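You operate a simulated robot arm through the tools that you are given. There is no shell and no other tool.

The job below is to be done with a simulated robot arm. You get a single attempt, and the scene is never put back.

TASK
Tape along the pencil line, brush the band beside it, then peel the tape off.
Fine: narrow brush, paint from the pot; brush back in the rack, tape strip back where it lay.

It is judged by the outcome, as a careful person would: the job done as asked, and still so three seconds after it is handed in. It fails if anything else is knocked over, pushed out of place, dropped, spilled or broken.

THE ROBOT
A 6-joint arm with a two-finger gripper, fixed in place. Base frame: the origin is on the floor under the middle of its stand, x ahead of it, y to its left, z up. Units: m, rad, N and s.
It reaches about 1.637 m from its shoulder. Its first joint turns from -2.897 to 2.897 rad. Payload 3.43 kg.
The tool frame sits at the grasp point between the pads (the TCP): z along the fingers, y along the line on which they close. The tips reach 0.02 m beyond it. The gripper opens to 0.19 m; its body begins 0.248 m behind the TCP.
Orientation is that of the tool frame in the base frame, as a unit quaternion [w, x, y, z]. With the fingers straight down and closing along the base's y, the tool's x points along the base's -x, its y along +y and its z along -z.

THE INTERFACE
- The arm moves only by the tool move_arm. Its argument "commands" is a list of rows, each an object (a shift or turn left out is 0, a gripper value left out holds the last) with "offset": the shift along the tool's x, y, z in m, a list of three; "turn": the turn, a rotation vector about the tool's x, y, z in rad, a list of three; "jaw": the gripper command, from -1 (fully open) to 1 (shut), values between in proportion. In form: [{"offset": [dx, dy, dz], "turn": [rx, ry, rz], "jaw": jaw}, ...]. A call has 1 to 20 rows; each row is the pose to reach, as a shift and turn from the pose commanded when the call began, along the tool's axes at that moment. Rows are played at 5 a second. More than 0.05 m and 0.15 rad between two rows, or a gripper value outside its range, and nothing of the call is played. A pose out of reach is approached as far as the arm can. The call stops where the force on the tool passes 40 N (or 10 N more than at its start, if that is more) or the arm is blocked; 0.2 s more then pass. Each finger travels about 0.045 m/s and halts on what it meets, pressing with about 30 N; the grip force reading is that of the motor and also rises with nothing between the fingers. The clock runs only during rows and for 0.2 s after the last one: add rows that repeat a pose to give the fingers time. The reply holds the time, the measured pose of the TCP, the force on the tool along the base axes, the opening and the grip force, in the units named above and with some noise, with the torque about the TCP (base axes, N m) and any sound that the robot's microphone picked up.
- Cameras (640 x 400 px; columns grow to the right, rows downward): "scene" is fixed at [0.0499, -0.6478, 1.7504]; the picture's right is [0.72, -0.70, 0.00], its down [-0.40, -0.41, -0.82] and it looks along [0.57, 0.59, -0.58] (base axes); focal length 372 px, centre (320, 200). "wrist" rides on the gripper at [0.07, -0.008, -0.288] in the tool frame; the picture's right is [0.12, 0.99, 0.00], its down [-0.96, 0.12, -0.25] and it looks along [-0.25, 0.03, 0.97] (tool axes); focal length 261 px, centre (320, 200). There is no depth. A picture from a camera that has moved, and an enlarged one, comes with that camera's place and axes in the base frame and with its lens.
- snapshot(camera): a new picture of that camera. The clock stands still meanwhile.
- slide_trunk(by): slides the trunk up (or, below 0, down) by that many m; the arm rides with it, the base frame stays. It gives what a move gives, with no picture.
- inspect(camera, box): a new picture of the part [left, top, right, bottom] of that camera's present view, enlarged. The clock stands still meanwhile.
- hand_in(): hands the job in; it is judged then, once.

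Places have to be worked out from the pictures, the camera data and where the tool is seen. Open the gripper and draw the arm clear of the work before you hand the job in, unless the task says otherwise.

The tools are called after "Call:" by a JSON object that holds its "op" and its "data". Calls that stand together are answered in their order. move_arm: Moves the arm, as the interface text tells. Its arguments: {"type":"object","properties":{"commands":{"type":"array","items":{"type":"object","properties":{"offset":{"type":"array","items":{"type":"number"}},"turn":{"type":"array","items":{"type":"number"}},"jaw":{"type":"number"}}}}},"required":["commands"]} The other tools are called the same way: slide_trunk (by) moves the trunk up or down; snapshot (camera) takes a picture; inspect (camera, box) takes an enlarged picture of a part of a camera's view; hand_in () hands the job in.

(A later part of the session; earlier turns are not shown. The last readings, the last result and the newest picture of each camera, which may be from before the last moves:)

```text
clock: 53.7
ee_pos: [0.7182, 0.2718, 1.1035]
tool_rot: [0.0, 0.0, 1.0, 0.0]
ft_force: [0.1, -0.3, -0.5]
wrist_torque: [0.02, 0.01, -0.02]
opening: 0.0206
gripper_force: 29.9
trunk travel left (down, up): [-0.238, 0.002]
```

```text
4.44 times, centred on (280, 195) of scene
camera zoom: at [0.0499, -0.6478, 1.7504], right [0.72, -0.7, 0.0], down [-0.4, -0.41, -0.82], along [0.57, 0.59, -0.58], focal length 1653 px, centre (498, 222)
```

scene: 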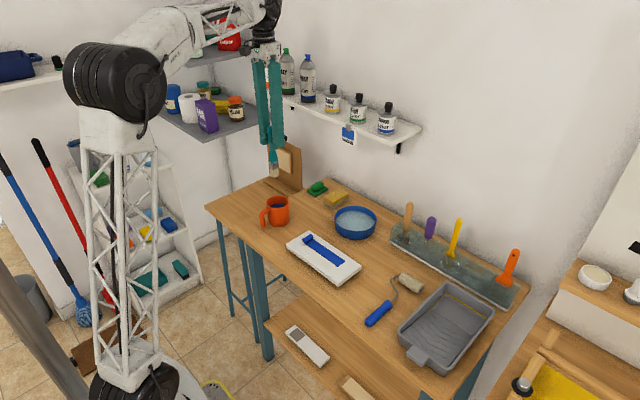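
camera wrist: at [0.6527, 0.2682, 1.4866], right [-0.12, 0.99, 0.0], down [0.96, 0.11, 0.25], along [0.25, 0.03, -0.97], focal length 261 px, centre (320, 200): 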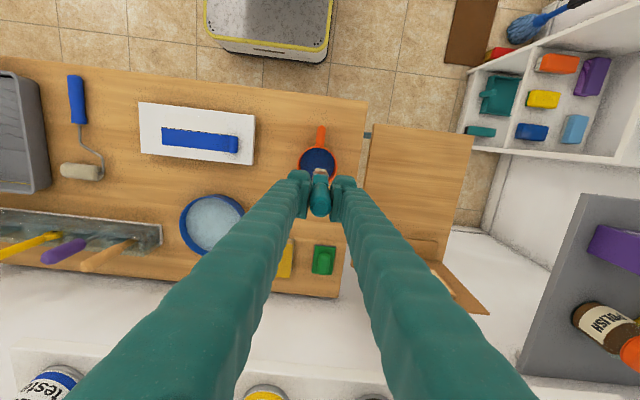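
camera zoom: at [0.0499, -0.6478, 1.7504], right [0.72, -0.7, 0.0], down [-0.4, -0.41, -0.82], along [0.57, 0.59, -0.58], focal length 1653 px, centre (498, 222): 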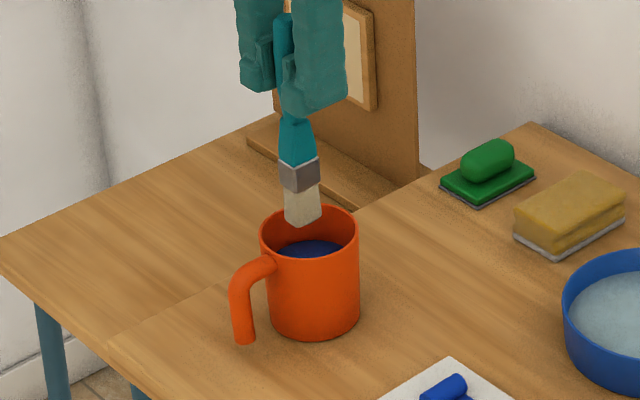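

The bristles are centred over the opening with the tip at rim height (tip ≈0.152 m below TCP). I lower them into the paint, tip to about z 0.893, about 15 mm below the surface.

Call:
{"op": "move_arm", "data": {"commands": [{"offset": [-0.001, 0, 0.015]}, {"offset": [-0.001, 0, 0.03]}, {"offset": [-0.001, 0, 0.045]}, {"offset": [-0.001, 0, 0.057]}, {"offset": [-0.001, 0, 0.057]}, {"offset": [-0.001, 0, 0.057]}]}}

Call:
{"op": "inspect", "data": {"camera": "scene", "box": [240, 150, 320, 240]}}

Call:
{"op": "inspect", "data": {"camera": "wrist", "box": [260, 110, 380, 220]}}

```text
clock: 55.1
ee_pos: [0.7189, 0.2711, 1.048]
tool_rot: [0.0, 0.0, 1.0, -0.001]
ft_force: [-0.2, -0.3, -0.3]
wrist_torque: [0.01, -0.04, 0.01]
opening: 0.0207
gripper_force: 30.0
trunk travel left (down, up): [-0.238, 0.002]
```

```text
4.44 times, centred on (280, 195) of scene
camera zoom: at [0.0499, -0.6478, 1.7504], right [0.72, -0.7, 0.0], down [-0.4, -0.41, -0.82], along [0.57, 0.59, -0.58], focal length 1653 px, centre (498, 222)
```

zoom: 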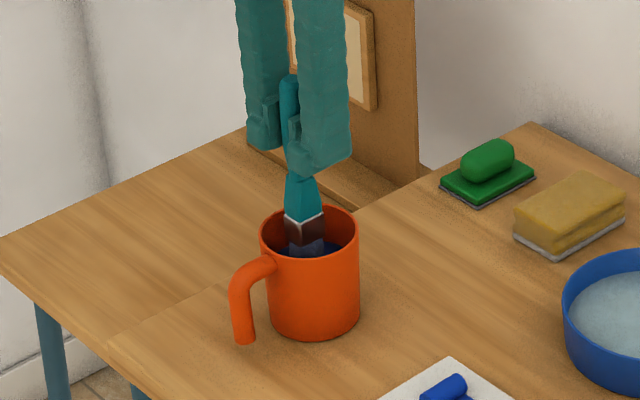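

```text
3.64 times, centred on (320, 165) of wrist
camera zoom: at [0.6483, 0.2627, 1.3358], right [-0.12, 0.99, 0.0], down [0.96, 0.12, 0.25], along [0.25, 0.03, -0.97], focal length 948 px, centre (320, 327)
```

zoom: 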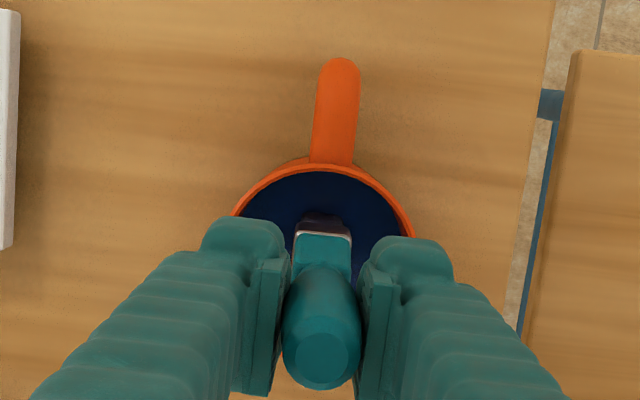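

The bristles are in the paint. I raise the brush out slowly and check that the tip is loaded.

Call:
{"op": "move_arm", "data": {"commands": [{"offset": [0, 0, -0.01]}, {"offset": [0, 0, -0.02]}, {"offset": [0, 0, -0.03]}, {"offset": [0, 0, -0.045]}, {"offset": [0, 0, -0.06]}, {"offset": [0, 0, -0.08]}, {"offset": [0, 0, -0.08]}]}}

Call:
{"op": "inspect", "data": {"camera": "scene", "box": [240, 150, 320, 240]}}

```text
clock: 56.7
ee_pos: [0.7188, 0.2684, 1.1257]
tool_rot: [0.001, 0.0, 1.0, 0.0]
ft_force: [-0.4, -0.3, -0.6]
wrist_torque: [-0.01, 0.01, -0.01]
opening: 0.0205
gripper_force: 30.3
trunk travel left (down, up): [-0.238, 0.002]
```

```text
4.44 times, centred on (280, 195) of scene
camera zoom: at [0.0499, -0.6478, 1.7504], right [0.72, -0.7, 0.0], down [-0.4, -0.41, -0.82], along [0.57, 0.59, -0.58], focal length 1653 px, centre (498, 222)
```

zoom: 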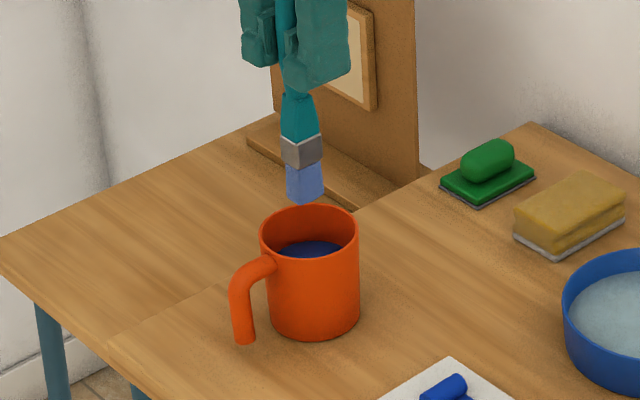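

The bristles are now blue, so the brush is loaded. I carry it over to above the band's middle at (0.667, 0.0).

Call:
{"op": "move_arm", "data": {"commands": [{"offset": [0, 0, -0.02]}, {"offset": [0.007, -0.038, -0.02]}, {"offset": [0.0145, -0.077, -0.02]}, {"offset": [0.022, -0.116, -0.02]}, {"offset": [0.0295, -0.155, -0.02]}, {"offset": [0.037, -0.194, -0.01]}, {"offset": [0.0445, -0.233, 0.005]}, {"offset": [0.0515, -0.27, 0.02]}, {"offset": [0.0515, -0.27, 0.04]}, {"offset": [0.0515, -0.27, 0.04]}]}}

Call:
{"op": "snapshot", "data": {"camera": "wrist"}}

Call:
{"op": "inspect", "data": {"camera": "wrist", "box": [220, 130, 420, 250]}}

Call:
{"op": "inspect", "data": {"camera": "scene", "box": [285, 200, 375, 290]}}

```text
clock: 58.9
ee_pos: [0.6651, -0.0032, 1.0872]
tool_rot: [-0.001, 0.001, 1.0, -0.001]
ft_force: [0.8, -1.0, -0.9]
wrist_torque: [0.08, 0.01, 0.02]
opening: 0.0207
gripper_force: 30.5
trunk travel left (down, up): [-0.238, 0.002]
```

```text
taken
camera wrist: at [0.5953, -0.0118, 1.3755], right [-0.12, 0.99, 0.0], down [0.96, 0.12, 0.25], along [0.25, 0.03, -0.97], focal length 261 px, centre (320, 200)
```

wrist: 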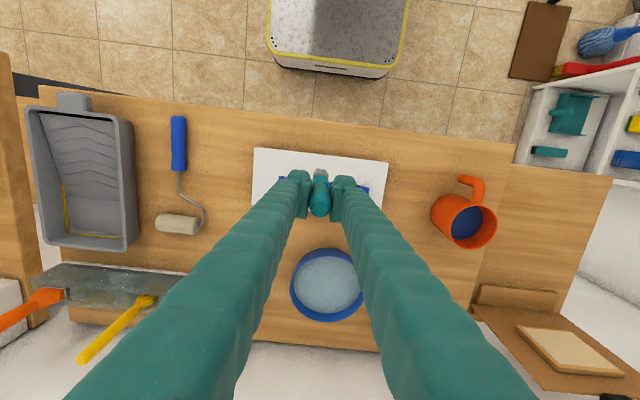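

```text
3.20 times, centred on (320, 190) of wrist
camera zoom: at [0.5953, -0.0118, 1.3755], right [-0.12, 0.99, 0.0], down [0.96, 0.12, 0.25], along [0.25, 0.03, -0.97], focal length 834 px, centre (320, 232)
```

zoom: 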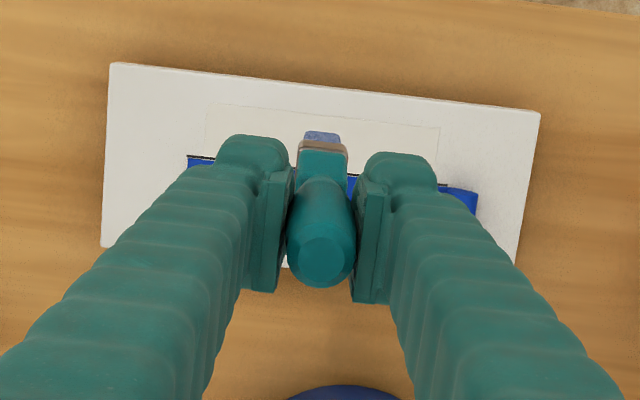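

```text
4.44 times, centred on (330, 245) of scene
camera zoom: at [0.0499, -0.6478, 1.7504], right [0.72, -0.7, 0.0], down [-0.4, -0.41, -0.82], along [0.57, 0.59, -0.58], focal length 1653 px, centre (276, 0)
```

zoom: 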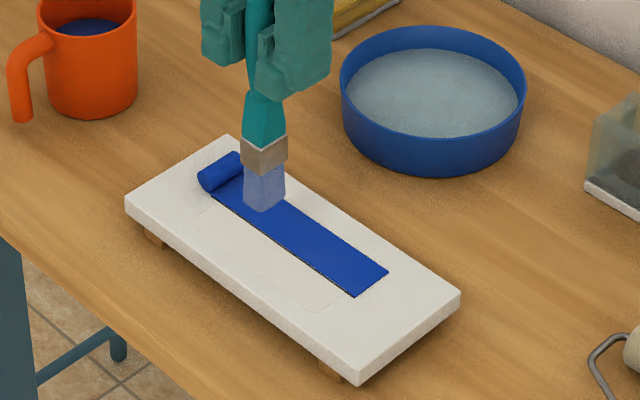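

Bristle footprint measures about 24 mm (x) by 19 mm (y), TCP at (0.665, −0.004, 1.0875). I lower at the band's middle toward the board to feel the contact.

Call:
{"op": "move_arm", "data": {"commands": [{"offset": [0.001, 0, 0.02]}, {"offset": [0.001, 0, 0.033]}, {"offset": [0.001, 0, 0.036]}, {"offset": [0.001, 0, 0.038]}, {"offset": [0.001, 0, 0.038]}]}}

Call:
{"op": "inspect", "data": {"camera": "scene", "box": [285, 210, 365, 280]}}

```text
clock: 60.1
ee_pos: [0.6632, -0.0019, 1.0497]
tool_rot: [-0.001, 0.001, 1.0, -0.001]
ft_force: [-0.3, 0.2, -1.2]
wrist_torque: [0.02, 0.01, -0.04]
opening: 0.0207
gripper_force: 30.0
trunk travel left (down, up): [-0.238, 0.002]
```

```text
5.71 times, centred on (325, 245) of scene
camera zoom: at [0.0499, -0.6478, 1.7504], right [0.72, -0.7, 0.0], down [-0.4, -0.41, -0.82], along [0.57, 0.59, -0.58], focal length 2125 px, centre (291, -57)
```

zoom: 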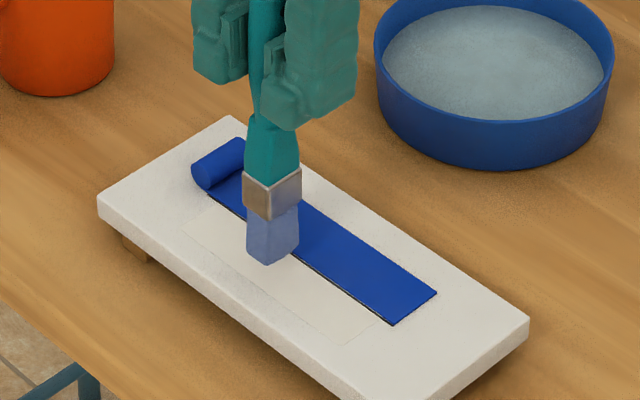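

No contact yet; the tip is just above the board. I continue down in 1 mm steps.

Call:
{"op": "move_arm", "data": {"commands": [{"offset": [0, 0, 0.001]}, {"offset": [0, 0, 0.002]}, {"offset": [0, 0, 0.003]}, {"offset": [0, 0, 0.003]}]}}

Call:
{"op": "inspect", "data": {"camera": "scene", "box": [285, 210, 365, 280]}}

```text
clock: 61.1
ee_pos: [0.6645, -0.0003, 1.0463]
tool_rot: [0.001, 0.0, 1.0, -0.001]
ft_force: [0.1, 0.4, -0.9]
wrist_torque: [0.0, -0.03, 0.01]
opening: 0.0207
gripper_force: 30.2
trunk travel left (down, up): [-0.238, 0.002]
```

```text
5.71 times, centred on (325, 245) of scene
camera zoom: at [0.0499, -0.6478, 1.7504], right [0.72, -0.7, 0.0], down [-0.4, -0.41, -0.82], along [0.57, 0.59, -0.58], focal length 2125 px, centre (291, -57)
```

zoom: 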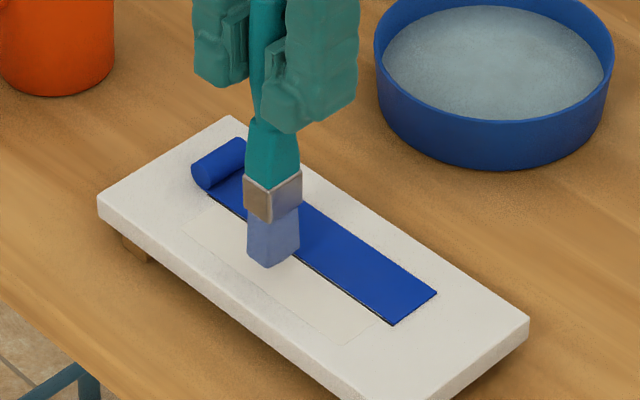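

Still no force. Another 2 mm down.

Call:
{"op": "move_arm", "data": {"commands": [{"offset": [0, 0, 0.001]}, {"offset": [0, 0, 0.002]}, {"offset": [0, 0, 0.002]}]}}

Call:
{"op": "inspect", "data": {"camera": "scene", "box": [295, 225, 345, 265]}}

```text
clock: 61.9
ee_pos: [0.6655, -0.0003, 1.0438]
tool_rot: [0.0, 0.0, 1.0, -0.001]
ft_force: [0.1, -0.2, 0.2]
wrist_torque: [-0.02, 0.02, -0.01]
opening: 0.0208
gripper_force: 29.4
trunk travel left (down, up): [-0.238, 0.002]
```

```text
10.00 times, centred on (320, 245) of scene
camera zoom: at [0.0499, -0.6478, 1.7504], right [0.72, -0.7, 0.0], down [-0.4, -0.41, -0.82], along [0.57, 0.59, -0.58], focal length 3719 px, centre (320, -250)
```

zoom: 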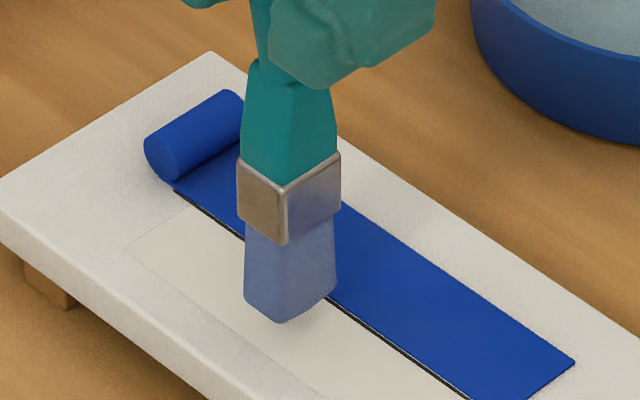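

Close, but no mark or force yet. Two more millimetres.

Call:
{"op": "move_arm", "data": {"commands": [{"offset": [0, 0, 0.001]}, {"offset": [0, 0, 0.002]}, {"offset": [0, 0, 0.002]}]}}

Call:
{"op": "inspect", "data": {"camera": "scene", "box": [295, 225, 345, 265]}}

```text
clock: 62.7
ee_pos: [0.6659, -0.0008, 1.0417]
tool_rot: [0.001, -0.001, 1.0, -0.001]
ft_force: [-0.2, 0.2, -0.7]
wrist_torque: [0.02, 0.01, 0.02]
opening: 0.0206
gripper_force: 29.1
trunk travel left (down, up): [-0.238, 0.002]
```

```text
10.00 times, centred on (320, 245) of scene
camera zoom: at [0.0499, -0.6478, 1.7504], right [0.72, -0.7, 0.0], down [-0.4, -0.41, -0.82], along [0.57, 0.59, -0.58], focal length 3719 px, centre (320, -250)
```

zoom: 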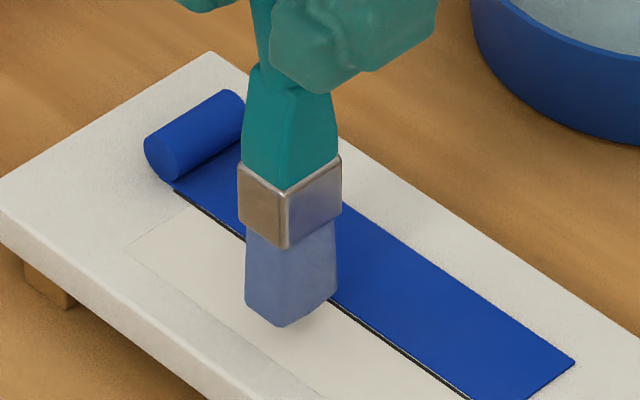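

Geometry puts the tip at z≈0.8945, practically on the board. I lower 1 mm more at a time.

Call:
{"op": "move_arm", "data": {"commands": [{"offset": [0, 0, 0.001]}, {"offset": [0, 0, 0.001]}, {"offset": [0, 0, 0.002]}, {"offset": [0, 0, 0.002]}]}}

Call:
{"op": "inspect", "data": {"camera": "scene", "box": [295, 225, 345, 265]}}

Call:
{"op": "inspect", "data": {"camera": "wrist", "box": [250, 130, 390, 230]}}

```text
clock: 63.7
ee_pos: [0.6657, -0.0026, 1.0397]
tool_rot: [0.0, 0.0, 1.0, -0.001]
ft_force: [0.0, -0.4, 0.2]
wrist_torque: [-0.03, 0.02, -0.01]
opening: 0.0206
gripper_force: 30.5
trunk travel left (down, up): [-0.238, 0.002]
```

```text
10.00 times, centred on (320, 245) of scene
camera zoom: at [0.0499, -0.6478, 1.7504], right [0.72, -0.7, 0.0], down [-0.4, -0.41, -0.82], along [0.57, 0.59, -0.58], focal length 3719 px, centre (320, -250)
```

zoom: 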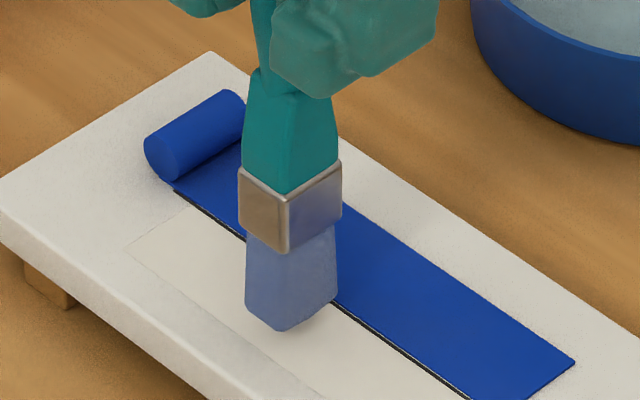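

```text
4.00 times, centred on (320, 180) of wrist
camera zoom: at [0.5957, -0.0093, 1.3279], right [-0.12, 0.99, 0.0], down [0.96, 0.12, 0.25], along [0.25, 0.03, -0.97], focal length 1043 px, centre (320, 280)
```

zoom: 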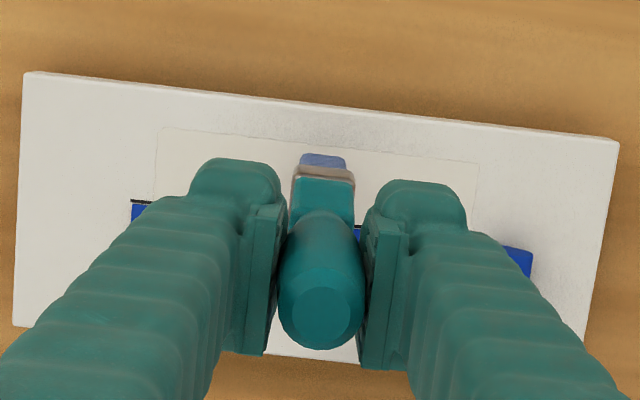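

No contact yet, so I keep easing down in 1 mm steps.

Call:
{"op": "move_arm", "data": {"commands": [{"offset": [0, 0, 0.001]}, {"offset": [0, 0, 0.001]}, {"offset": [0, 0, 0.002]}, {"offset": [0, 0, 0.002]}]}}

Call:
{"op": "inspect", "data": {"camera": "scene", "box": [295, 225, 345, 265]}}

```text
clock: 64.7
ee_pos: [0.6641, -0.0025, 1.0381]
tool_rot: [0.0, 0.0, 1.0, -0.001]
ft_force: [0.4, 0.4, -0.4]
wrist_torque: [0.01, 0.01, 0.03]
opening: 0.0207
gripper_force: 30.0
trunk travel left (down, up): [-0.238, 0.002]
```

```text
10.00 times, centred on (320, 245) of scene
camera zoom: at [0.0499, -0.6478, 1.7504], right [0.72, -0.7, 0.0], down [-0.4, -0.41, -0.82], along [0.57, 0.59, -0.58], focal length 3719 px, centre (320, -250)
```

zoom: 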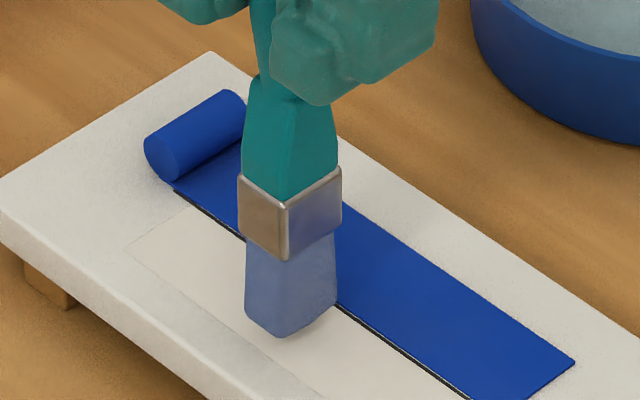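

The rounded tip is still fully visible, so it is not touching. I go on lowering.

Call:
{"op": "move_arm", "data": {"commands": [{"offset": [0, 0, 0.001]}, {"offset": [0, 0, 0.001]}, {"offset": [0, 0, 0.002]}, {"offset": [0, 0, 0.002]}, {"offset": [0, 0, 0.003]}, {"offset": [0, 0, 0.003]}]}}

Call:
{"op": "inspect", "data": {"camera": "scene", "box": [295, 225, 345, 265]}}

```text
clock: 66.1
ee_pos: [0.6658, -0.0003, 1.0352]
tool_rot: [0.0, 0.0, 1.0, -0.001]
ft_force: [0.4, -0.1, -0.4]
wrist_torque: [-0.02, -0.01, 0.04]
opening: 0.0208
gripper_force: 30.1
trunk travel left (down, up): [-0.238, 0.002]
```

```text
10.00 times, centred on (320, 245) of scene
camera zoom: at [0.0499, -0.6478, 1.7504], right [0.72, -0.7, 0.0], down [-0.4, -0.41, -0.82], along [0.57, 0.59, -0.58], focal length 3719 px, centre (320, -250)
```

zoom: 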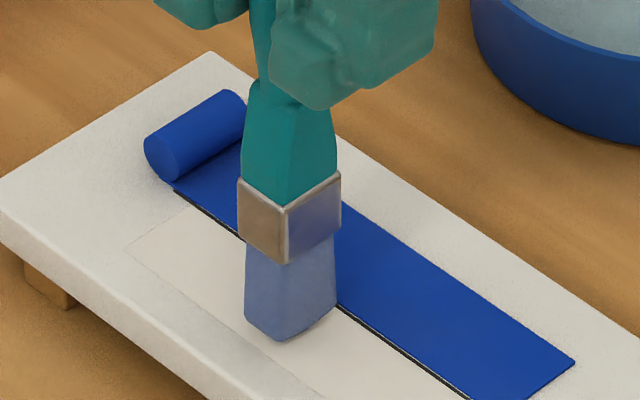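

I look very closely at the tip for any mark or clipping.

Call:
{"op": "inspect", "data": {"camera": "scene", "box": [308, 244, 332, 262]}}

Call:
{"op": "inspect", "data": {"camera": "wrist", "box": [290, 140, 350, 180]}}

```text
16.00 times, centred on (320, 253) of scene
camera zoom: at [0.0499, -0.6478, 1.7504], right [0.72, -0.7, 0.0], down [-0.4, -0.41, -0.82], along [0.57, 0.59, -0.58], focal length 5950 px, centre (320, -648)
```

zoom: 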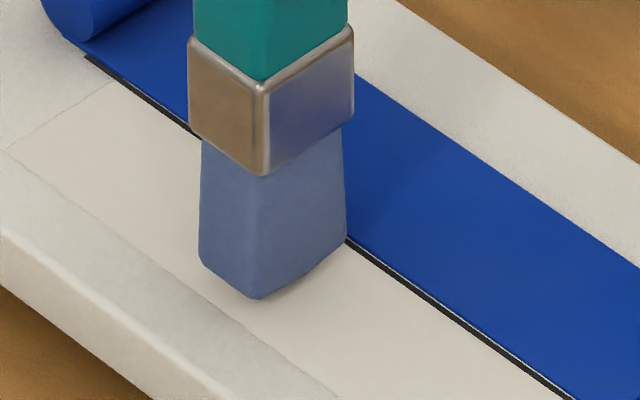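

```text
10.00 times, centred on (320, 160) of wrist
camera zoom: at [0.5958, -0.0088, 1.3229], right [-0.12, 0.99, 0.0], down [0.96, 0.12, 0.25], along [0.25, 0.03, -0.97], focal length 2606 px, centre (320, 600)
```

zoom: 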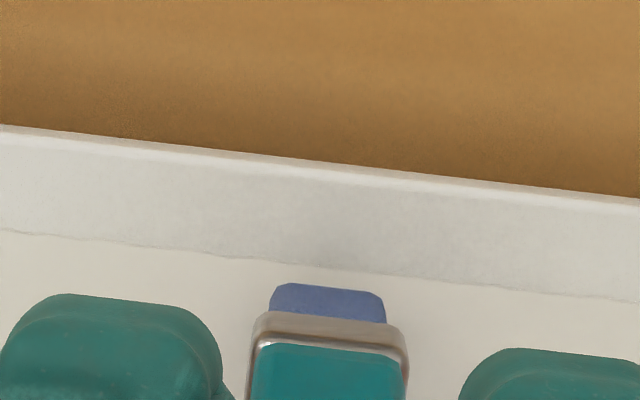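

The scene camera's own bias (checked on the line end) means the tip is really still several millimetres up. I continue lowering by 1 mm steps.

Call:
{"op": "move_arm", "data": {"commands": [{"offset": [0, 0, 0.001]}, {"offset": [0, 0, 0.001]}, {"offset": [0, 0, 0.002]}, {"offset": [0, 0, 0.002]}, {"offset": [0, 0, 0.003]}, {"offset": [0, 0, 0.003]}]}}

Call:
{"op": "inspect", "data": {"camera": "scene", "box": [308, 244, 332, 262]}}

```text
clock: 67.5
ee_pos: [0.666, -0.0015, 1.0322]
tool_rot: [0.0, 0.001, 1.0, -0.002]
ft_force: [0.7, 0.5, 1.7]
wrist_torque: [0.0, 0.01, 0.04]
opening: 0.0208
gripper_force: 29.5
trunk travel left (down, up): [-0.238, 0.002]
```

```text
16.00 times, centred on (320, 253) of scene
camera zoom: at [0.0499, -0.6478, 1.7504], right [0.72, -0.7, 0.0], down [-0.4, -0.41, -0.82], along [0.57, 0.59, -0.58], focal length 5950 px, centre (320, -648)
```

zoom: 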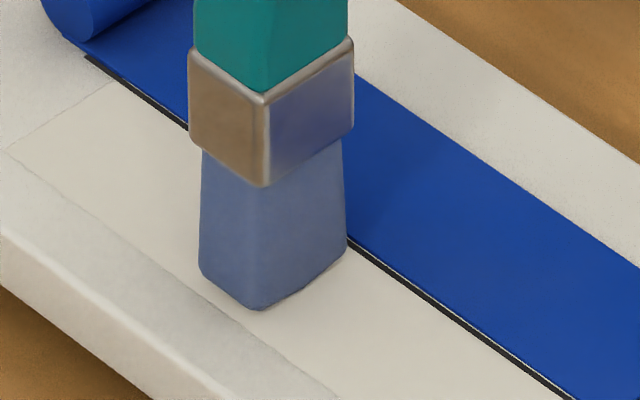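

Light contact (≈1.7 N) at TCP z≈1.032. I press 1 mm further and make a short test stroke toward −y.

Call:
{"op": "move_arm", "data": {"commands": [{"offset": [0, 0, 0.001]}, {"offset": [0, -0.003, 0.001]}, {"offset": [0, -0.008, 0.001]}, {"offset": [0, -0.014, 0.001]}, {"offset": [0, -0.02, 0.001]}, {"offset": [0, -0.02, 0.001]}]}}

Call:
{"op": "inspect", "data": {"camera": "scene", "box": [295, 225, 345, 265]}}

Call:
{"op": "inspect", "data": {"camera": "wrist", "box": [230, 120, 410, 230]}}

```text
clock: 68.9
ee_pos: [0.6661, -0.0218, 1.031]
tool_rot: [0.0, 0.0, 1.0, -0.001]
ft_force: [0.7, 1.9, 9.7]
wrist_torque: [0.23, -0.04, 0.01]
opening: 0.0206
gripper_force: 29.6
trunk travel left (down, up): [-0.238, 0.002]
```

```text
10.00 times, centred on (320, 245) of scene
camera zoom: at [0.0499, -0.6478, 1.7504], right [0.72, -0.7, 0.0], down [-0.4, -0.41, -0.82], along [0.57, 0.59, -0.58], focal length 3719 px, centre (320, -250)
```

zoom: 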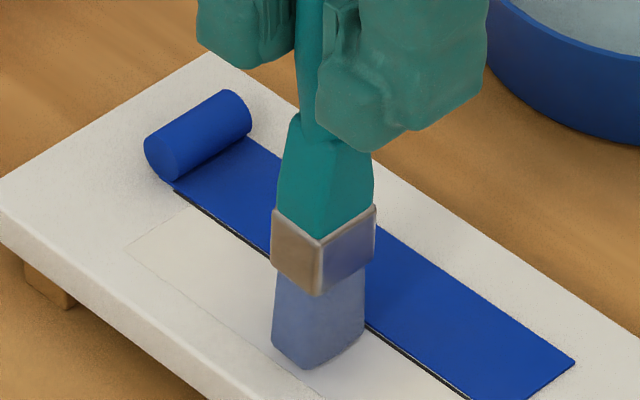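

```text
3.56 times, centred on (320, 175) of wrist
camera zoom: at [0.5952, -0.0296, 1.3197], right [-0.12, 0.99, 0.0], down [0.96, 0.12, 0.25], along [0.25, 0.03, -0.97], focal length 927 px, centre (320, 289)
```

zoom: 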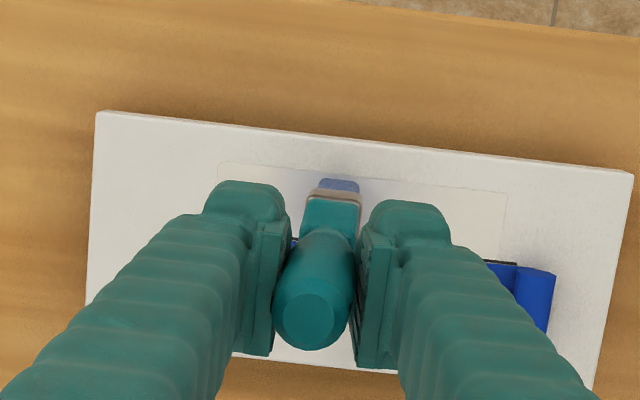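

There is contact (≈10 N), but I can't yet see a paint trail. I zoom on the swept area behind the brush.

Call:
{"op": "inspect", "data": {"camera": "scene", "box": [305, 240, 335, 265]}}

Call:
{"op": "inspect", "data": {"camera": "wrist", "box": [310, 160, 380, 210]}}

```text
16.00 times, centred on (320, 252) of scene
camera zoom: at [0.0499, -0.6478, 1.7504], right [0.72, -0.7, 0.0], down [-0.4, -0.41, -0.82], along [0.57, 0.59, -0.58], focal length 5950 px, centre (320, -640)
```

zoom: 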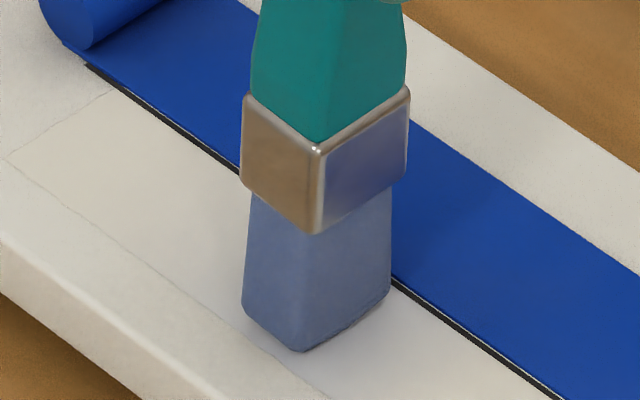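

```text
8.00 times, centred on (345, 185) of wrist
camera zoom: at [0.5952, -0.0296, 1.3197], right [-0.12, 0.99, 0.0], down [0.96, 0.12, 0.25], along [0.25, 0.03, -0.97], focal length 2085 px, centre (120, 320)
```

zoom: 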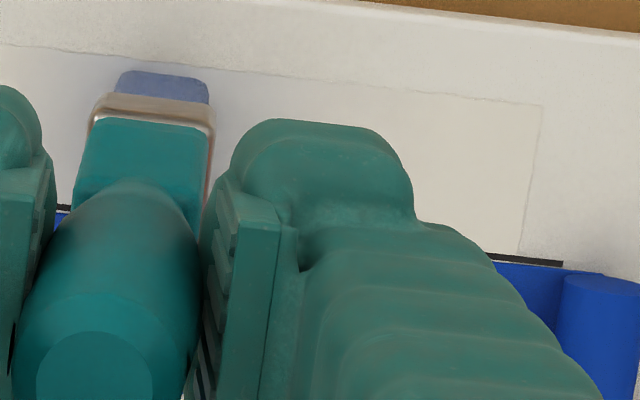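

The bristle tip lags 8 mm behind (brush leaning a bit in the grip), so I ease the pressure by 0.7 mm and complete a slow stroke to the −y end of the band, then check.

Call:
{"op": "move_arm", "data": {"commands": [{"offset": [0, 0, -0.0007]}, {"offset": [0, -0.008, -0.0007]}, {"offset": [0, -0.016, -0.0007]}, {"offset": [0, -0.024, -0.0007]}, {"offset": [0, -0.032, -0.0007]}, {"offset": [0, -0.04, -0.0007]}, {"offset": [0, -0.047, -0.0007]}, {"offset": [0, -0.047, -0.0007]}]}}

Call:
{"op": "inspect", "data": {"camera": "scene", "box": [285, 220, 365, 280]}}

Call:
{"op": "inspect", "data": {"camera": "wrist", "box": [230, 120, 450, 250]}}

```text
clock: 70.7
ee_pos: [0.667, -0.0674, 1.031]
tool_rot: [-0.002, 0.0, 1.0, -0.001]
ft_force: [-0.2, 3.4, 13.3]
wrist_torque: [0.48, 0.01, -0.01]
opening: 0.021
gripper_force: 30.1
trunk travel left (down, up): [-0.238, 0.002]
```

```text
6.67 times, centred on (325, 250) of scene
camera zoom: at [0.0499, -0.6478, 1.7504], right [0.72, -0.7, 0.0], down [-0.4, -0.41, -0.82], along [0.57, 0.59, -0.58], focal length 2479 px, centre (287, -133)
```

zoom: 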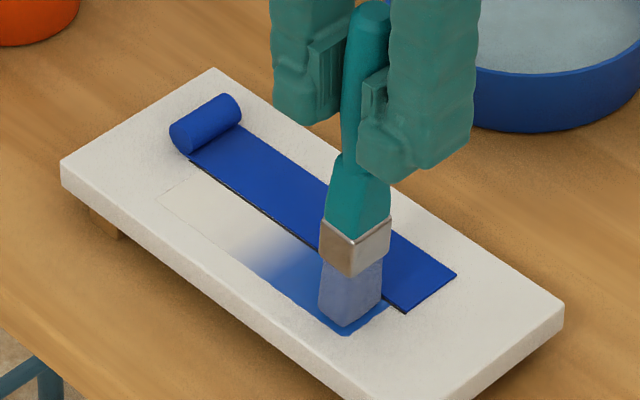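

```text
2.91 times, centred on (340, 185) of wrist
camera zoom: at [0.5957, -0.0748, 1.3195], right [-0.12, 0.99, 0.0], down [0.96, 0.12, 0.25], along [0.25, 0.03, -0.97], focal length 758 px, centre (262, 244)
```

zoom: 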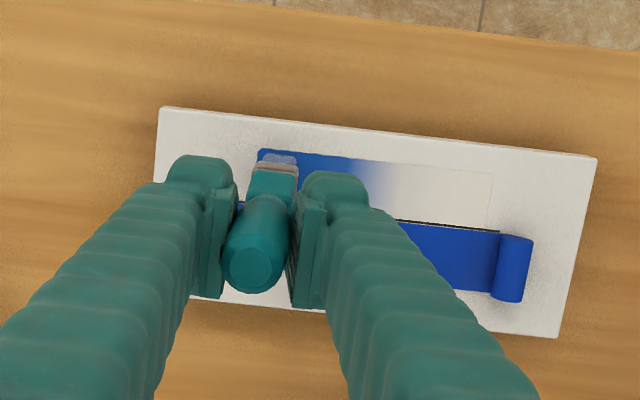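

Paint shows: the −y part of the band is blue, fading out toward the middle. I lift off and check how the brush sits in the grip before doing the rest.

Call:
{"op": "move_arm", "data": {"commands": [{"offset": [0, 0, -0.005]}, {"offset": [0, 0, -0.015]}, {"offset": [0, 0, -0.025]}, {"offset": [0, 0, -0.025]}]}}

Call:
{"op": "inspect", "data": {"camera": "scene", "box": [285, 200, 385, 280]}}

Call:
{"op": "inspect", "data": {"camera": "wrist", "box": [230, 120, 450, 250]}}

```text
clock: 71.7
ee_pos: [0.6651, -0.0687, 1.0552]
tool_rot: [0.0, 0.001, 1.0, 0.0]
ft_force: [0.5, 0.3, 0.0]
wrist_torque: [0.01, 0.0, 0.01]
opening: 0.021
gripper_force: 29.6
trunk travel left (down, up): [-0.238, 0.002]
```

```text
5.00 times, centred on (335, 240) of scene
camera zoom: at [0.0499, -0.6478, 1.7504], right [0.72, -0.7, 0.0], down [-0.4, -0.41, -0.82], along [0.57, 0.59, -0.58], focal length 1859 px, centre (245, 0)
```

zoom: 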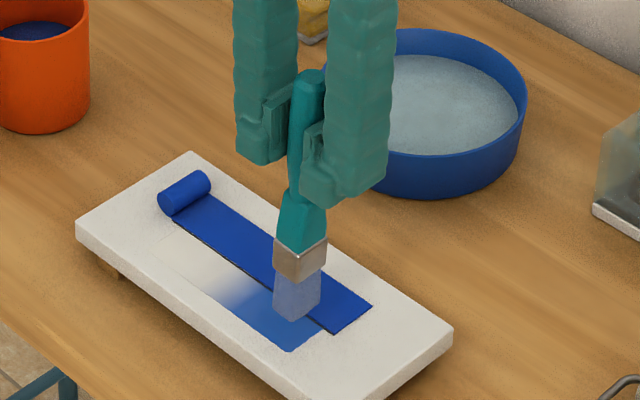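

```text
2.91 times, centred on (340, 185) of wrist
camera zoom: at [0.5952, -0.0765, 1.3434], right [-0.12, 0.99, 0.0], down [0.96, 0.12, 0.25], along [0.25, 0.03, -0.97], focal length 758 px, centre (262, 244)
```

zoom: 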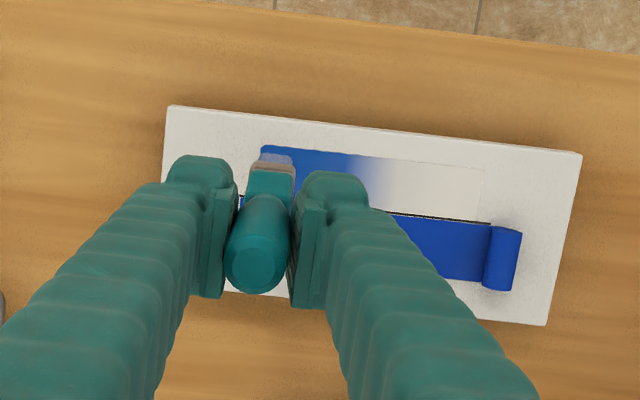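

The brush leans about 2.5° in the grip and its colour has faded a bit. I go back to the pot for a second, slightly deeper dip, allowing for the 6 mm tip offset.

Call:
{"op": "move_arm", "data": {"commands": [{"offset": [0, 0, -0.04]}, {"offset": [0, 0, -0.085]}, {"offset": [-0.0067, 0.042, -0.085]}, {"offset": [-0.0134, 0.084, -0.085]}, {"offset": [-0.02, 0.126, -0.085]}, {"offset": [-0.027, 0.168, -0.085]}, {"offset": [-0.0336, 0.21, -0.085]}, {"offset": [-0.04, 0.252, -0.085]}, {"offset": [-0.047, 0.294, -0.085]}, {"offset": [-0.0538, 0.334, -0.085]}, {"offset": [-0.0538, 0.334, -0.085]}, {"offset": [-0.0538, 0.334, -0.05]}, {"offset": [-0.0538, 0.334, -0.05]}]}}

Call:
{"op": "inspect", "data": {"camera": "wrist", "box": [260, 110, 380, 220]}}

Call:
{"op": "inspect", "data": {"camera": "scene", "box": [240, 150, 360, 290]}}

```text
clock: 74.5
ee_pos: [0.7188, 0.2658, 1.107]
tool_rot: [-0.001, 0.0, 1.0, -0.001]
ft_force: [-0.2, -0.6, 0.1]
wrist_torque: [-0.01, 0.01, -0.01]
opening: 0.0205
gripper_force: 30.3
trunk travel left (down, up): [-0.238, 0.002]
```

```text
3.64 times, centred on (320, 165) of wrist
camera zoom: at [0.6494, 0.2575, 1.3938], right [-0.12, 0.99, 0.0], down [0.96, 0.12, 0.25], along [0.25, 0.03, -0.97], focal length 948 px, centre (320, 327)
```

zoom: 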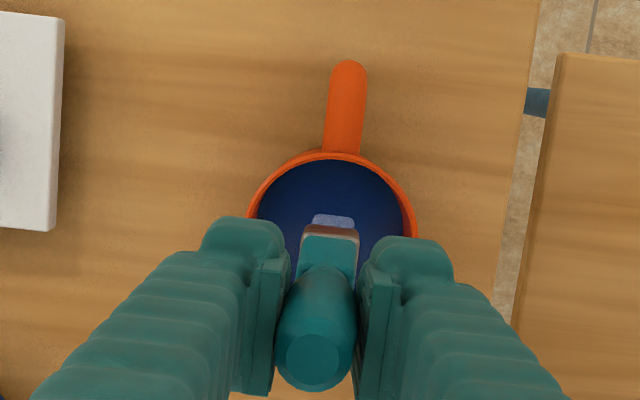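

```text
2.86 times, centred on (300, 220) of scene
camera zoom: at [0.0499, -0.6478, 1.7504], right [0.72, -0.7, 0.0], down [-0.4, -0.41, -0.82], along [0.57, 0.59, -0.58], focal length 1062 px, centre (377, 143)
```

zoom: 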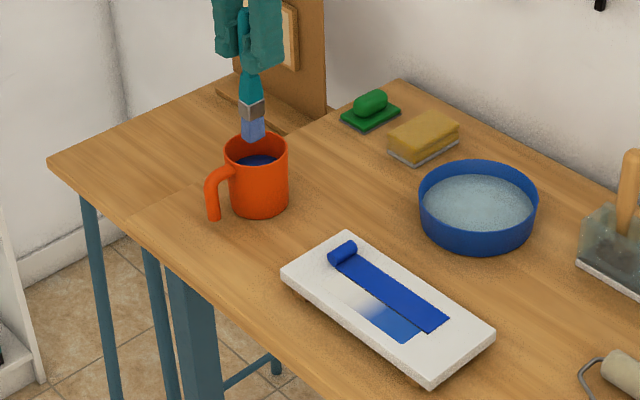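

The painted half is plain to see, with a clean edge at the tape. I dip the brush again, tip about 15 mm into the paint.

Call:
{"op": "move_arm", "data": {"commands": [{"offset": [-0.001, 0, 0.02]}, {"offset": [-0.001, 0, 0.04]}, {"offset": [-0.001, 0, 0.06]}, {"offset": [-0.001, 0, 0.074]}, {"offset": [-0.001, 0, 0.074]}, {"offset": [-0.001, 0, 0.074]}, {"offset": [-0.001, 0, 0.06]}, {"offset": [-0.001, 0, 0.045]}, {"offset": [-0.001, 0, 0.03]}, {"offset": [-0.001, 0, 0.015]}, {"offset": [-0.001, 0, 0]}, {"offset": [-0.001, 0, -0.03]}, {"offset": [-0.001, 0, -0.03]}]}}

Call:
{"op": "inspect", "data": {"camera": "scene", "box": [230, 150, 320, 240]}}

```text
clock: 77.3
ee_pos: [0.7201, 0.2638, 1.138]
tool_rot: [0.0, 0.0, 1.0, -0.001]
ft_force: [-0.3, 0.1, 0.1]
wrist_torque: [0.05, -0.03, -0.03]
opening: 0.0208
gripper_force: 30.1
trunk travel left (down, up): [-0.238, 0.002]
```

```text
4.44 times, centred on (275, 195) of scene
camera zoom: at [0.0499, -0.6478, 1.7504], right [0.72, -0.7, 0.0], down [-0.4, -0.41, -0.82], along [0.57, 0.59, -0.58], focal length 1653 px, centre (520, 222)
```

zoom: 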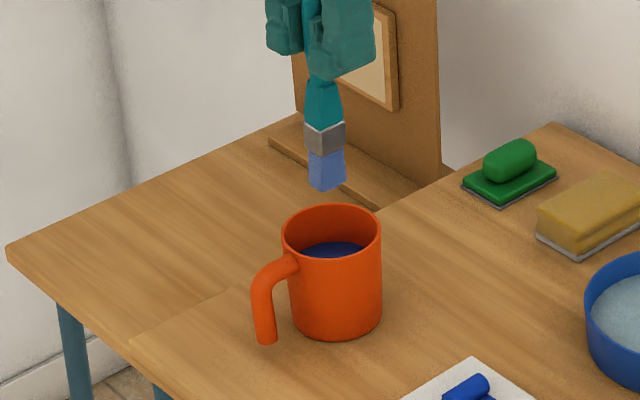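

Reloaded. I return to the board, above the middle of the band at (0.667, −0.03).

Call:
{"op": "move_arm", "data": {"commands": [{"offset": [0.0066, -0.037, 0]}, {"offset": [0.0132, -0.074, 0]}, {"offset": [0.02, -0.111, 0]}, {"offset": [0.0265, -0.148, 0.01]}, {"offset": [0.033, -0.185, 0.02]}, {"offset": [0.04, -0.222, 0.03]}, {"offset": [0.0465, -0.259, 0.045]}, {"offset": [0.053, -0.295, 0.06]}, {"offset": [0.053, -0.295, 0.085]}, {"offset": [0.053, -0.295, 0.095]}, {"offset": [0.053, -0.295, 0.095]}]}}

Call:
{"op": "inspect", "data": {"camera": "wrist", "box": [230, 120, 450, 250]}}

```text
clock: 79.7
ee_pos: [0.6661, -0.0299, 1.0401]
tool_rot: [0.0, 0.0, 1.0, -0.001]
ft_force: [0.8, 0.6, -0.6]
wrist_torque: [0.0, -0.01, -0.01]
opening: 0.0207
gripper_force: 29.7
trunk travel left (down, up): [-0.238, 0.002]
```

```text
2.91 times, centred on (340, 185) of wrist
camera zoom: at [0.5968, -0.0384, 1.3284], right [-0.12, 0.99, 0.0], down [0.96, 0.12, 0.25], along [0.25, 0.03, -0.97], focal length 758 px, centre (262, 244)
```

zoom: 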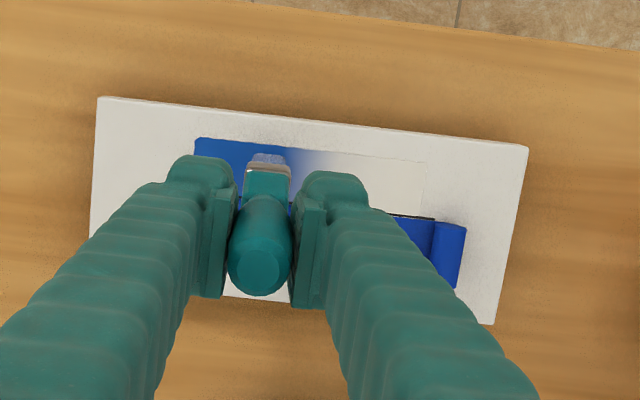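

Ready above the blend zone. I lower to light contact first.

Call:
{"op": "move_arm", "data": {"commands": [{"offset": [0, 0, 0.005]}, {"offset": [0, 0, 0.0085]}, {"offset": [0, 0, 0.0085]}]}}

```text
clock: 80.5
ee_pos: [0.6664, -0.0298, 1.0338]
tool_rot: [0.0, -0.001, 1.0, -0.001]
ft_force: [1.3, 0.4, -0.4]
wrist_torque: [0.0, 0.04, -0.02]
opening: 0.0205
gripper_force: 30.0
trunk travel left (down, up): [-0.238, 0.002]
```

Call:
{"op": "move_arm", "data": {"commands": [{"offset": [0, 0, 0.0012]}, {"offset": [0, 0, 0.002]}, {"offset": [0, 0, 0.002]}]}}

```text
clock: 81.3
ee_pos: [0.6672, -0.0297, 1.0313]
tool_rot: [0.0, 0.0, 1.0, -0.001]
ft_force: [-0.6, 0.8, 8.9]
wrist_torque: [-0.01, 0.08, 0.02]
opening: 0.0209
gripper_force: 30.0
trunk travel left (down, up): [-0.238, 0.002]
```

Contact at 9 N; I ease 0.4 mm and stroke slowly toward +y to the end of the band.

Call:
{"op": "move_arm", "data": {"commands": [{"offset": [0, 0.004, -0.0004]}, {"offset": [0, 0.01, -0.0004]}, {"offset": [0, 0.017, -0.0004]}, {"offset": [0, 0.024, -0.0004]}, {"offset": [0, 0.031, -0.0004]}, {"offset": [0, 0.038, -0.0004]}, {"offset": [0, 0.045, -0.0004]}, {"offset": [0, 0.052, -0.0004]}, {"offset": [0, 0.059, -0.0004]}, {"offset": [0, 0.066, -0.0004]}, {"offset": [0, 0.072, -0.0004]}, {"offset": [0, 0.078, -0.0004]}, {"offset": [0, 0.083, -0.0004]}, {"offset": [0, 0.083, -0.0004]}]}}

Call:
{"op": "inspect", "data": {"camera": "wrist", "box": [180, 120, 400, 250]}}

Call:
{"op": "inspect", "data": {"camera": "scene", "box": [275, 205, 375, 285]}}

```text
clock: 84.3
ee_pos: [0.667, 0.0546, 1.0314]
tool_rot: [0.0, 0.0, 1.0, -0.001]
ft_force: [0.5, 0.1, 0.9]
wrist_torque: [-0.02, -0.01, -0.01]
opening: 0.0205
gripper_force: 29.9
trunk travel left (down, up): [-0.238, 0.002]
```

```text
2.91 times, centred on (290, 185) of wrist
camera zoom: at [0.5972, 0.0453, 1.3192], right [-0.12, 0.99, 0.0], down [0.96, 0.12, 0.25], along [0.25, 0.03, -0.97], focal length 758 px, centre (407, 244)
```

zoom: 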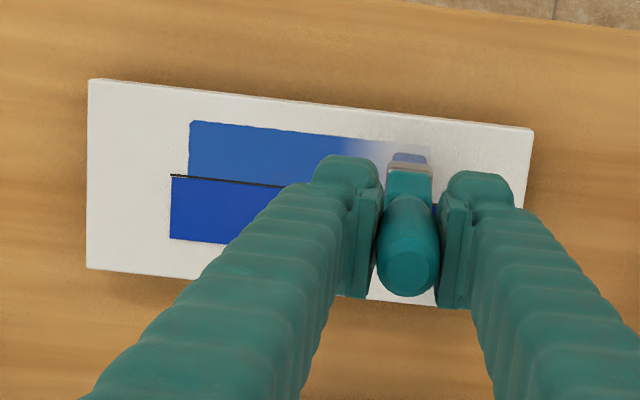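

```text
5.00 times, centred on (325, 245) of scene
camera zoom: at [0.0499, -0.6478, 1.7504], right [0.72, -0.7, 0.0], down [-0.4, -0.41, -0.82], along [0.57, 0.59, -0.58], focal length 1859 px, centre (295, -25)
```

zoom: 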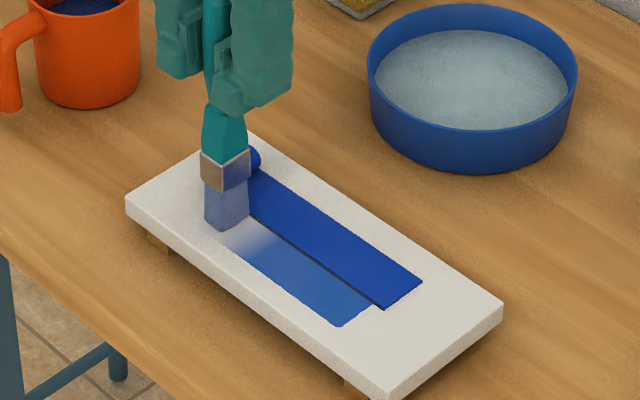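

Nearly the whole band is blue; at the +y end contact was lost (0.9 N), leaving about 2 cm pale. I back up 2 cm, press 0.9 mm more and redo that end.

Call:
{"op": "move_arm", "data": {"commands": [{"offset": [0, -0.012, -0.002]}, {"offset": [0, -0.025, -0.002]}, {"offset": [0, -0.025, 0.0009]}, {"offset": [0, -0.02, 0.0009]}, {"offset": [0, -0.014, 0.0009]}, {"offset": [0, -0.008, 0.0009]}, {"offset": [0, -0.003, 0.0009]}, {"offset": [0, 0.001, 0.0009]}, {"offset": [0, 0.003, 0.0009]}, {"offset": [0, 0.003, 0.0009]}]}}

Call:
{"op": "inspect", "data": {"camera": "wrist", "box": [180, 120, 400, 250]}}

Call:
{"op": "inspect", "data": {"camera": "scene", "box": [275, 205, 375, 285]}}

```text
clock: 86.5
ee_pos: [0.667, 0.0563, 1.03]
tool_rot: [0.0, 0.0, 1.0, 0.0]
ft_force: [-1.5, -4.3, 15.4]
wrist_torque: [-0.53, 0.11, -0.02]
opening: 0.0208
gripper_force: 30.5
trunk travel left (down, up): [-0.238, 0.002]
```

```text
2.91 times, centred on (290, 185) of wrist
camera zoom: at [0.5971, 0.0481, 1.3186], right [-0.12, 0.99, 0.0], down [0.96, 0.12, 0.25], along [0.25, 0.03, -0.97], focal length 758 px, centre (407, 244)
```

zoom: 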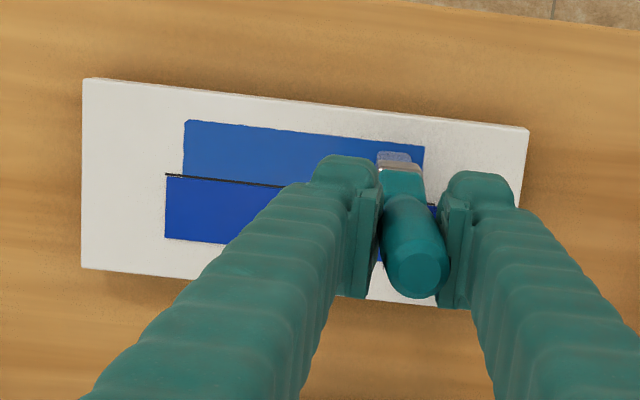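

```text
5.00 times, centred on (325, 245) of scene
camera zoom: at [0.0499, -0.6478, 1.7504], right [0.72, -0.7, 0.0], down [-0.4, -0.41, -0.82], along [0.57, 0.59, -0.58], focal length 1859 px, centre (295, -25)
```

zoom: 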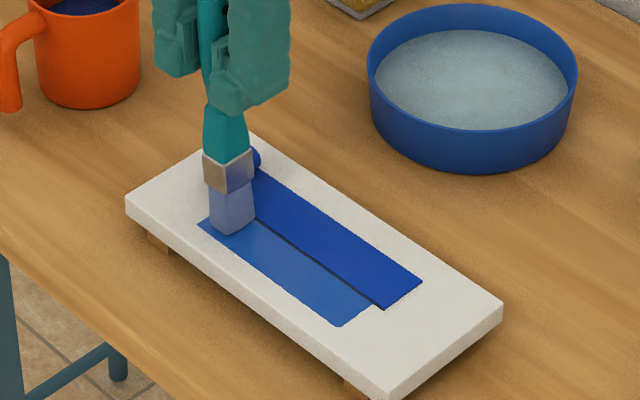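

The whole band is now blue. I lift off and inspect evenness and edges.

Call:
{"op": "move_arm", "data": {"commands": [{"offset": [0, 0, -0.005]}, {"offset": [0, 0, -0.02]}, {"offset": [0, 0, -0.05]}, {"offset": [0, 0.02, -0.09]}, {"offset": [0, 0.05, -0.11]}, {"offset": [0, 0.09, -0.11]}, {"offset": [0, 0.09, -0.11]}]}}

Call:
{"op": "snapshot", "data": {"camera": "wrist"}}

Call:
{"op": "inspect", "data": {"camera": "wrist", "box": [120, 110, 300, 230]}}

Call:
{"op": "inspect", "data": {"camera": "scene", "box": [285, 225, 365, 285]}}

```text
clock: 88.1
ee_pos: [0.6677, 0.1474, 1.1399]
tool_rot: [0.0, 0.0, 1.0, -0.001]
ft_force: [0.8, 0.0, -0.2]
wrist_torque: [-0.01, 0.0, -0.01]
opening: 0.0208
gripper_force: 29.9
trunk travel left (down, up): [-0.238, 0.002]
```

```text
taken
camera wrist: at [0.5986, 0.1397, 1.4281], right [-0.12, 0.99, 0.0], down [0.96, 0.12, 0.25], along [0.25, 0.03, -0.97], focal length 261 px, centre (320, 200)
```

wrist: 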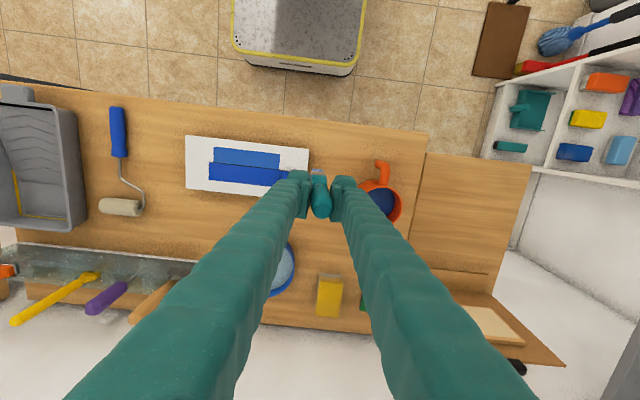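

```text
3.33 times, centred on (210, 170) of wrist
camera zoom: at [0.5986, 0.1397, 1.4281], right [-0.12, 0.99, 0.0], down [0.96, 0.12, 0.25], along [0.25, 0.03, -0.97], focal length 869 px, centre (687, 300)
```

zoom: 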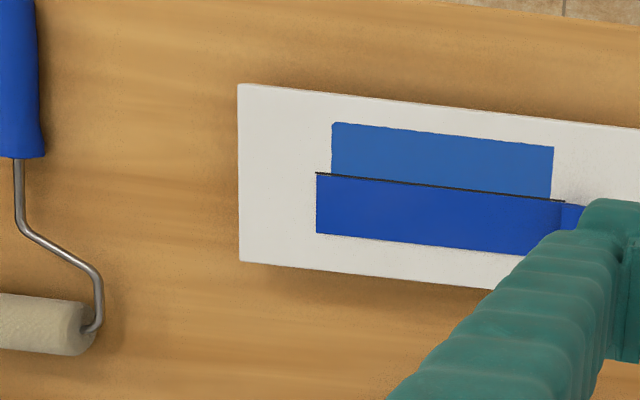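

```text
6.67 times, centred on (325, 255) of scene
camera zoom: at [0.0499, -0.6478, 1.7504], right [0.72, -0.7, 0.0], down [-0.4, -0.41, -0.82], along [0.57, 0.59, -0.58], focal length 2479 px, centre (287, -167)
```

zoom: 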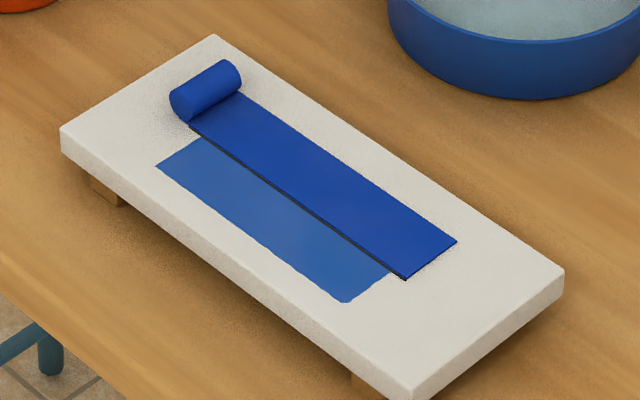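

The band is fully blue with a crisp tape edge; I check the middle for thin spots and the brush state.

Call:
{"op": "inspect", "data": {"camera": "scene", "box": [303, 238, 343, 268]}}

Call:
{"op": "inspect", "data": {"camera": "scene", "box": [240, 140, 330, 240]}}

Call:
{"op": "inspect", "data": {"camera": "wrist", "box": [195, 130, 305, 200]}}

```text
13.33 times, centred on (323, 253) of scene
camera zoom: at [0.0499, -0.6478, 1.7504], right [0.72, -0.7, 0.0], down [-0.4, -0.41, -0.82], along [0.57, 0.59, -0.58], focal length 4958 px, centre (280, -507)
```

zoom: 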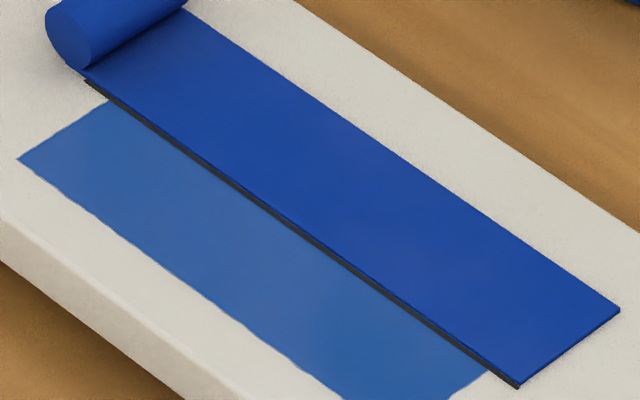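

```text
4.00 times, centred on (285, 190) of scene
camera zoom: at [0.0499, -0.6478, 1.7504], right [0.72, -0.7, 0.0], down [-0.4, -0.41, -0.82], along [0.57, 0.59, -0.58], focal length 1488 px, centre (460, 240)
```

zoom: 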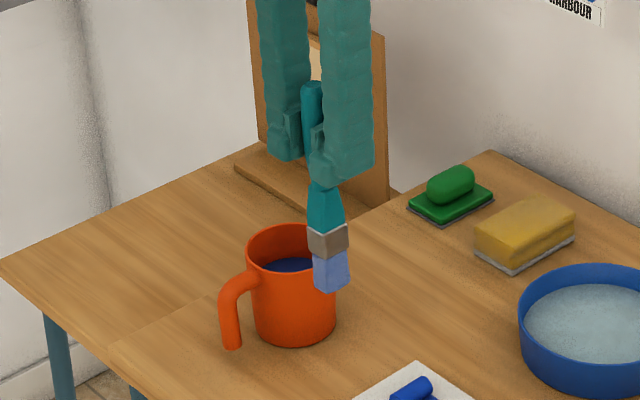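

```text
5.71 times, centred on (250, 165) of wrist
camera zoom: at [0.5986, 0.1397, 1.4281], right [-0.12, 0.99, 0.0], down [0.96, 0.12, 0.25], along [0.25, 0.03, -0.97], focal length 1489 px, centre (720, 400)
```

zoom: 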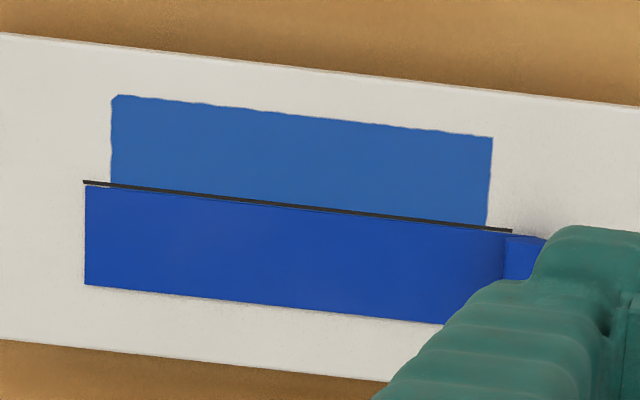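

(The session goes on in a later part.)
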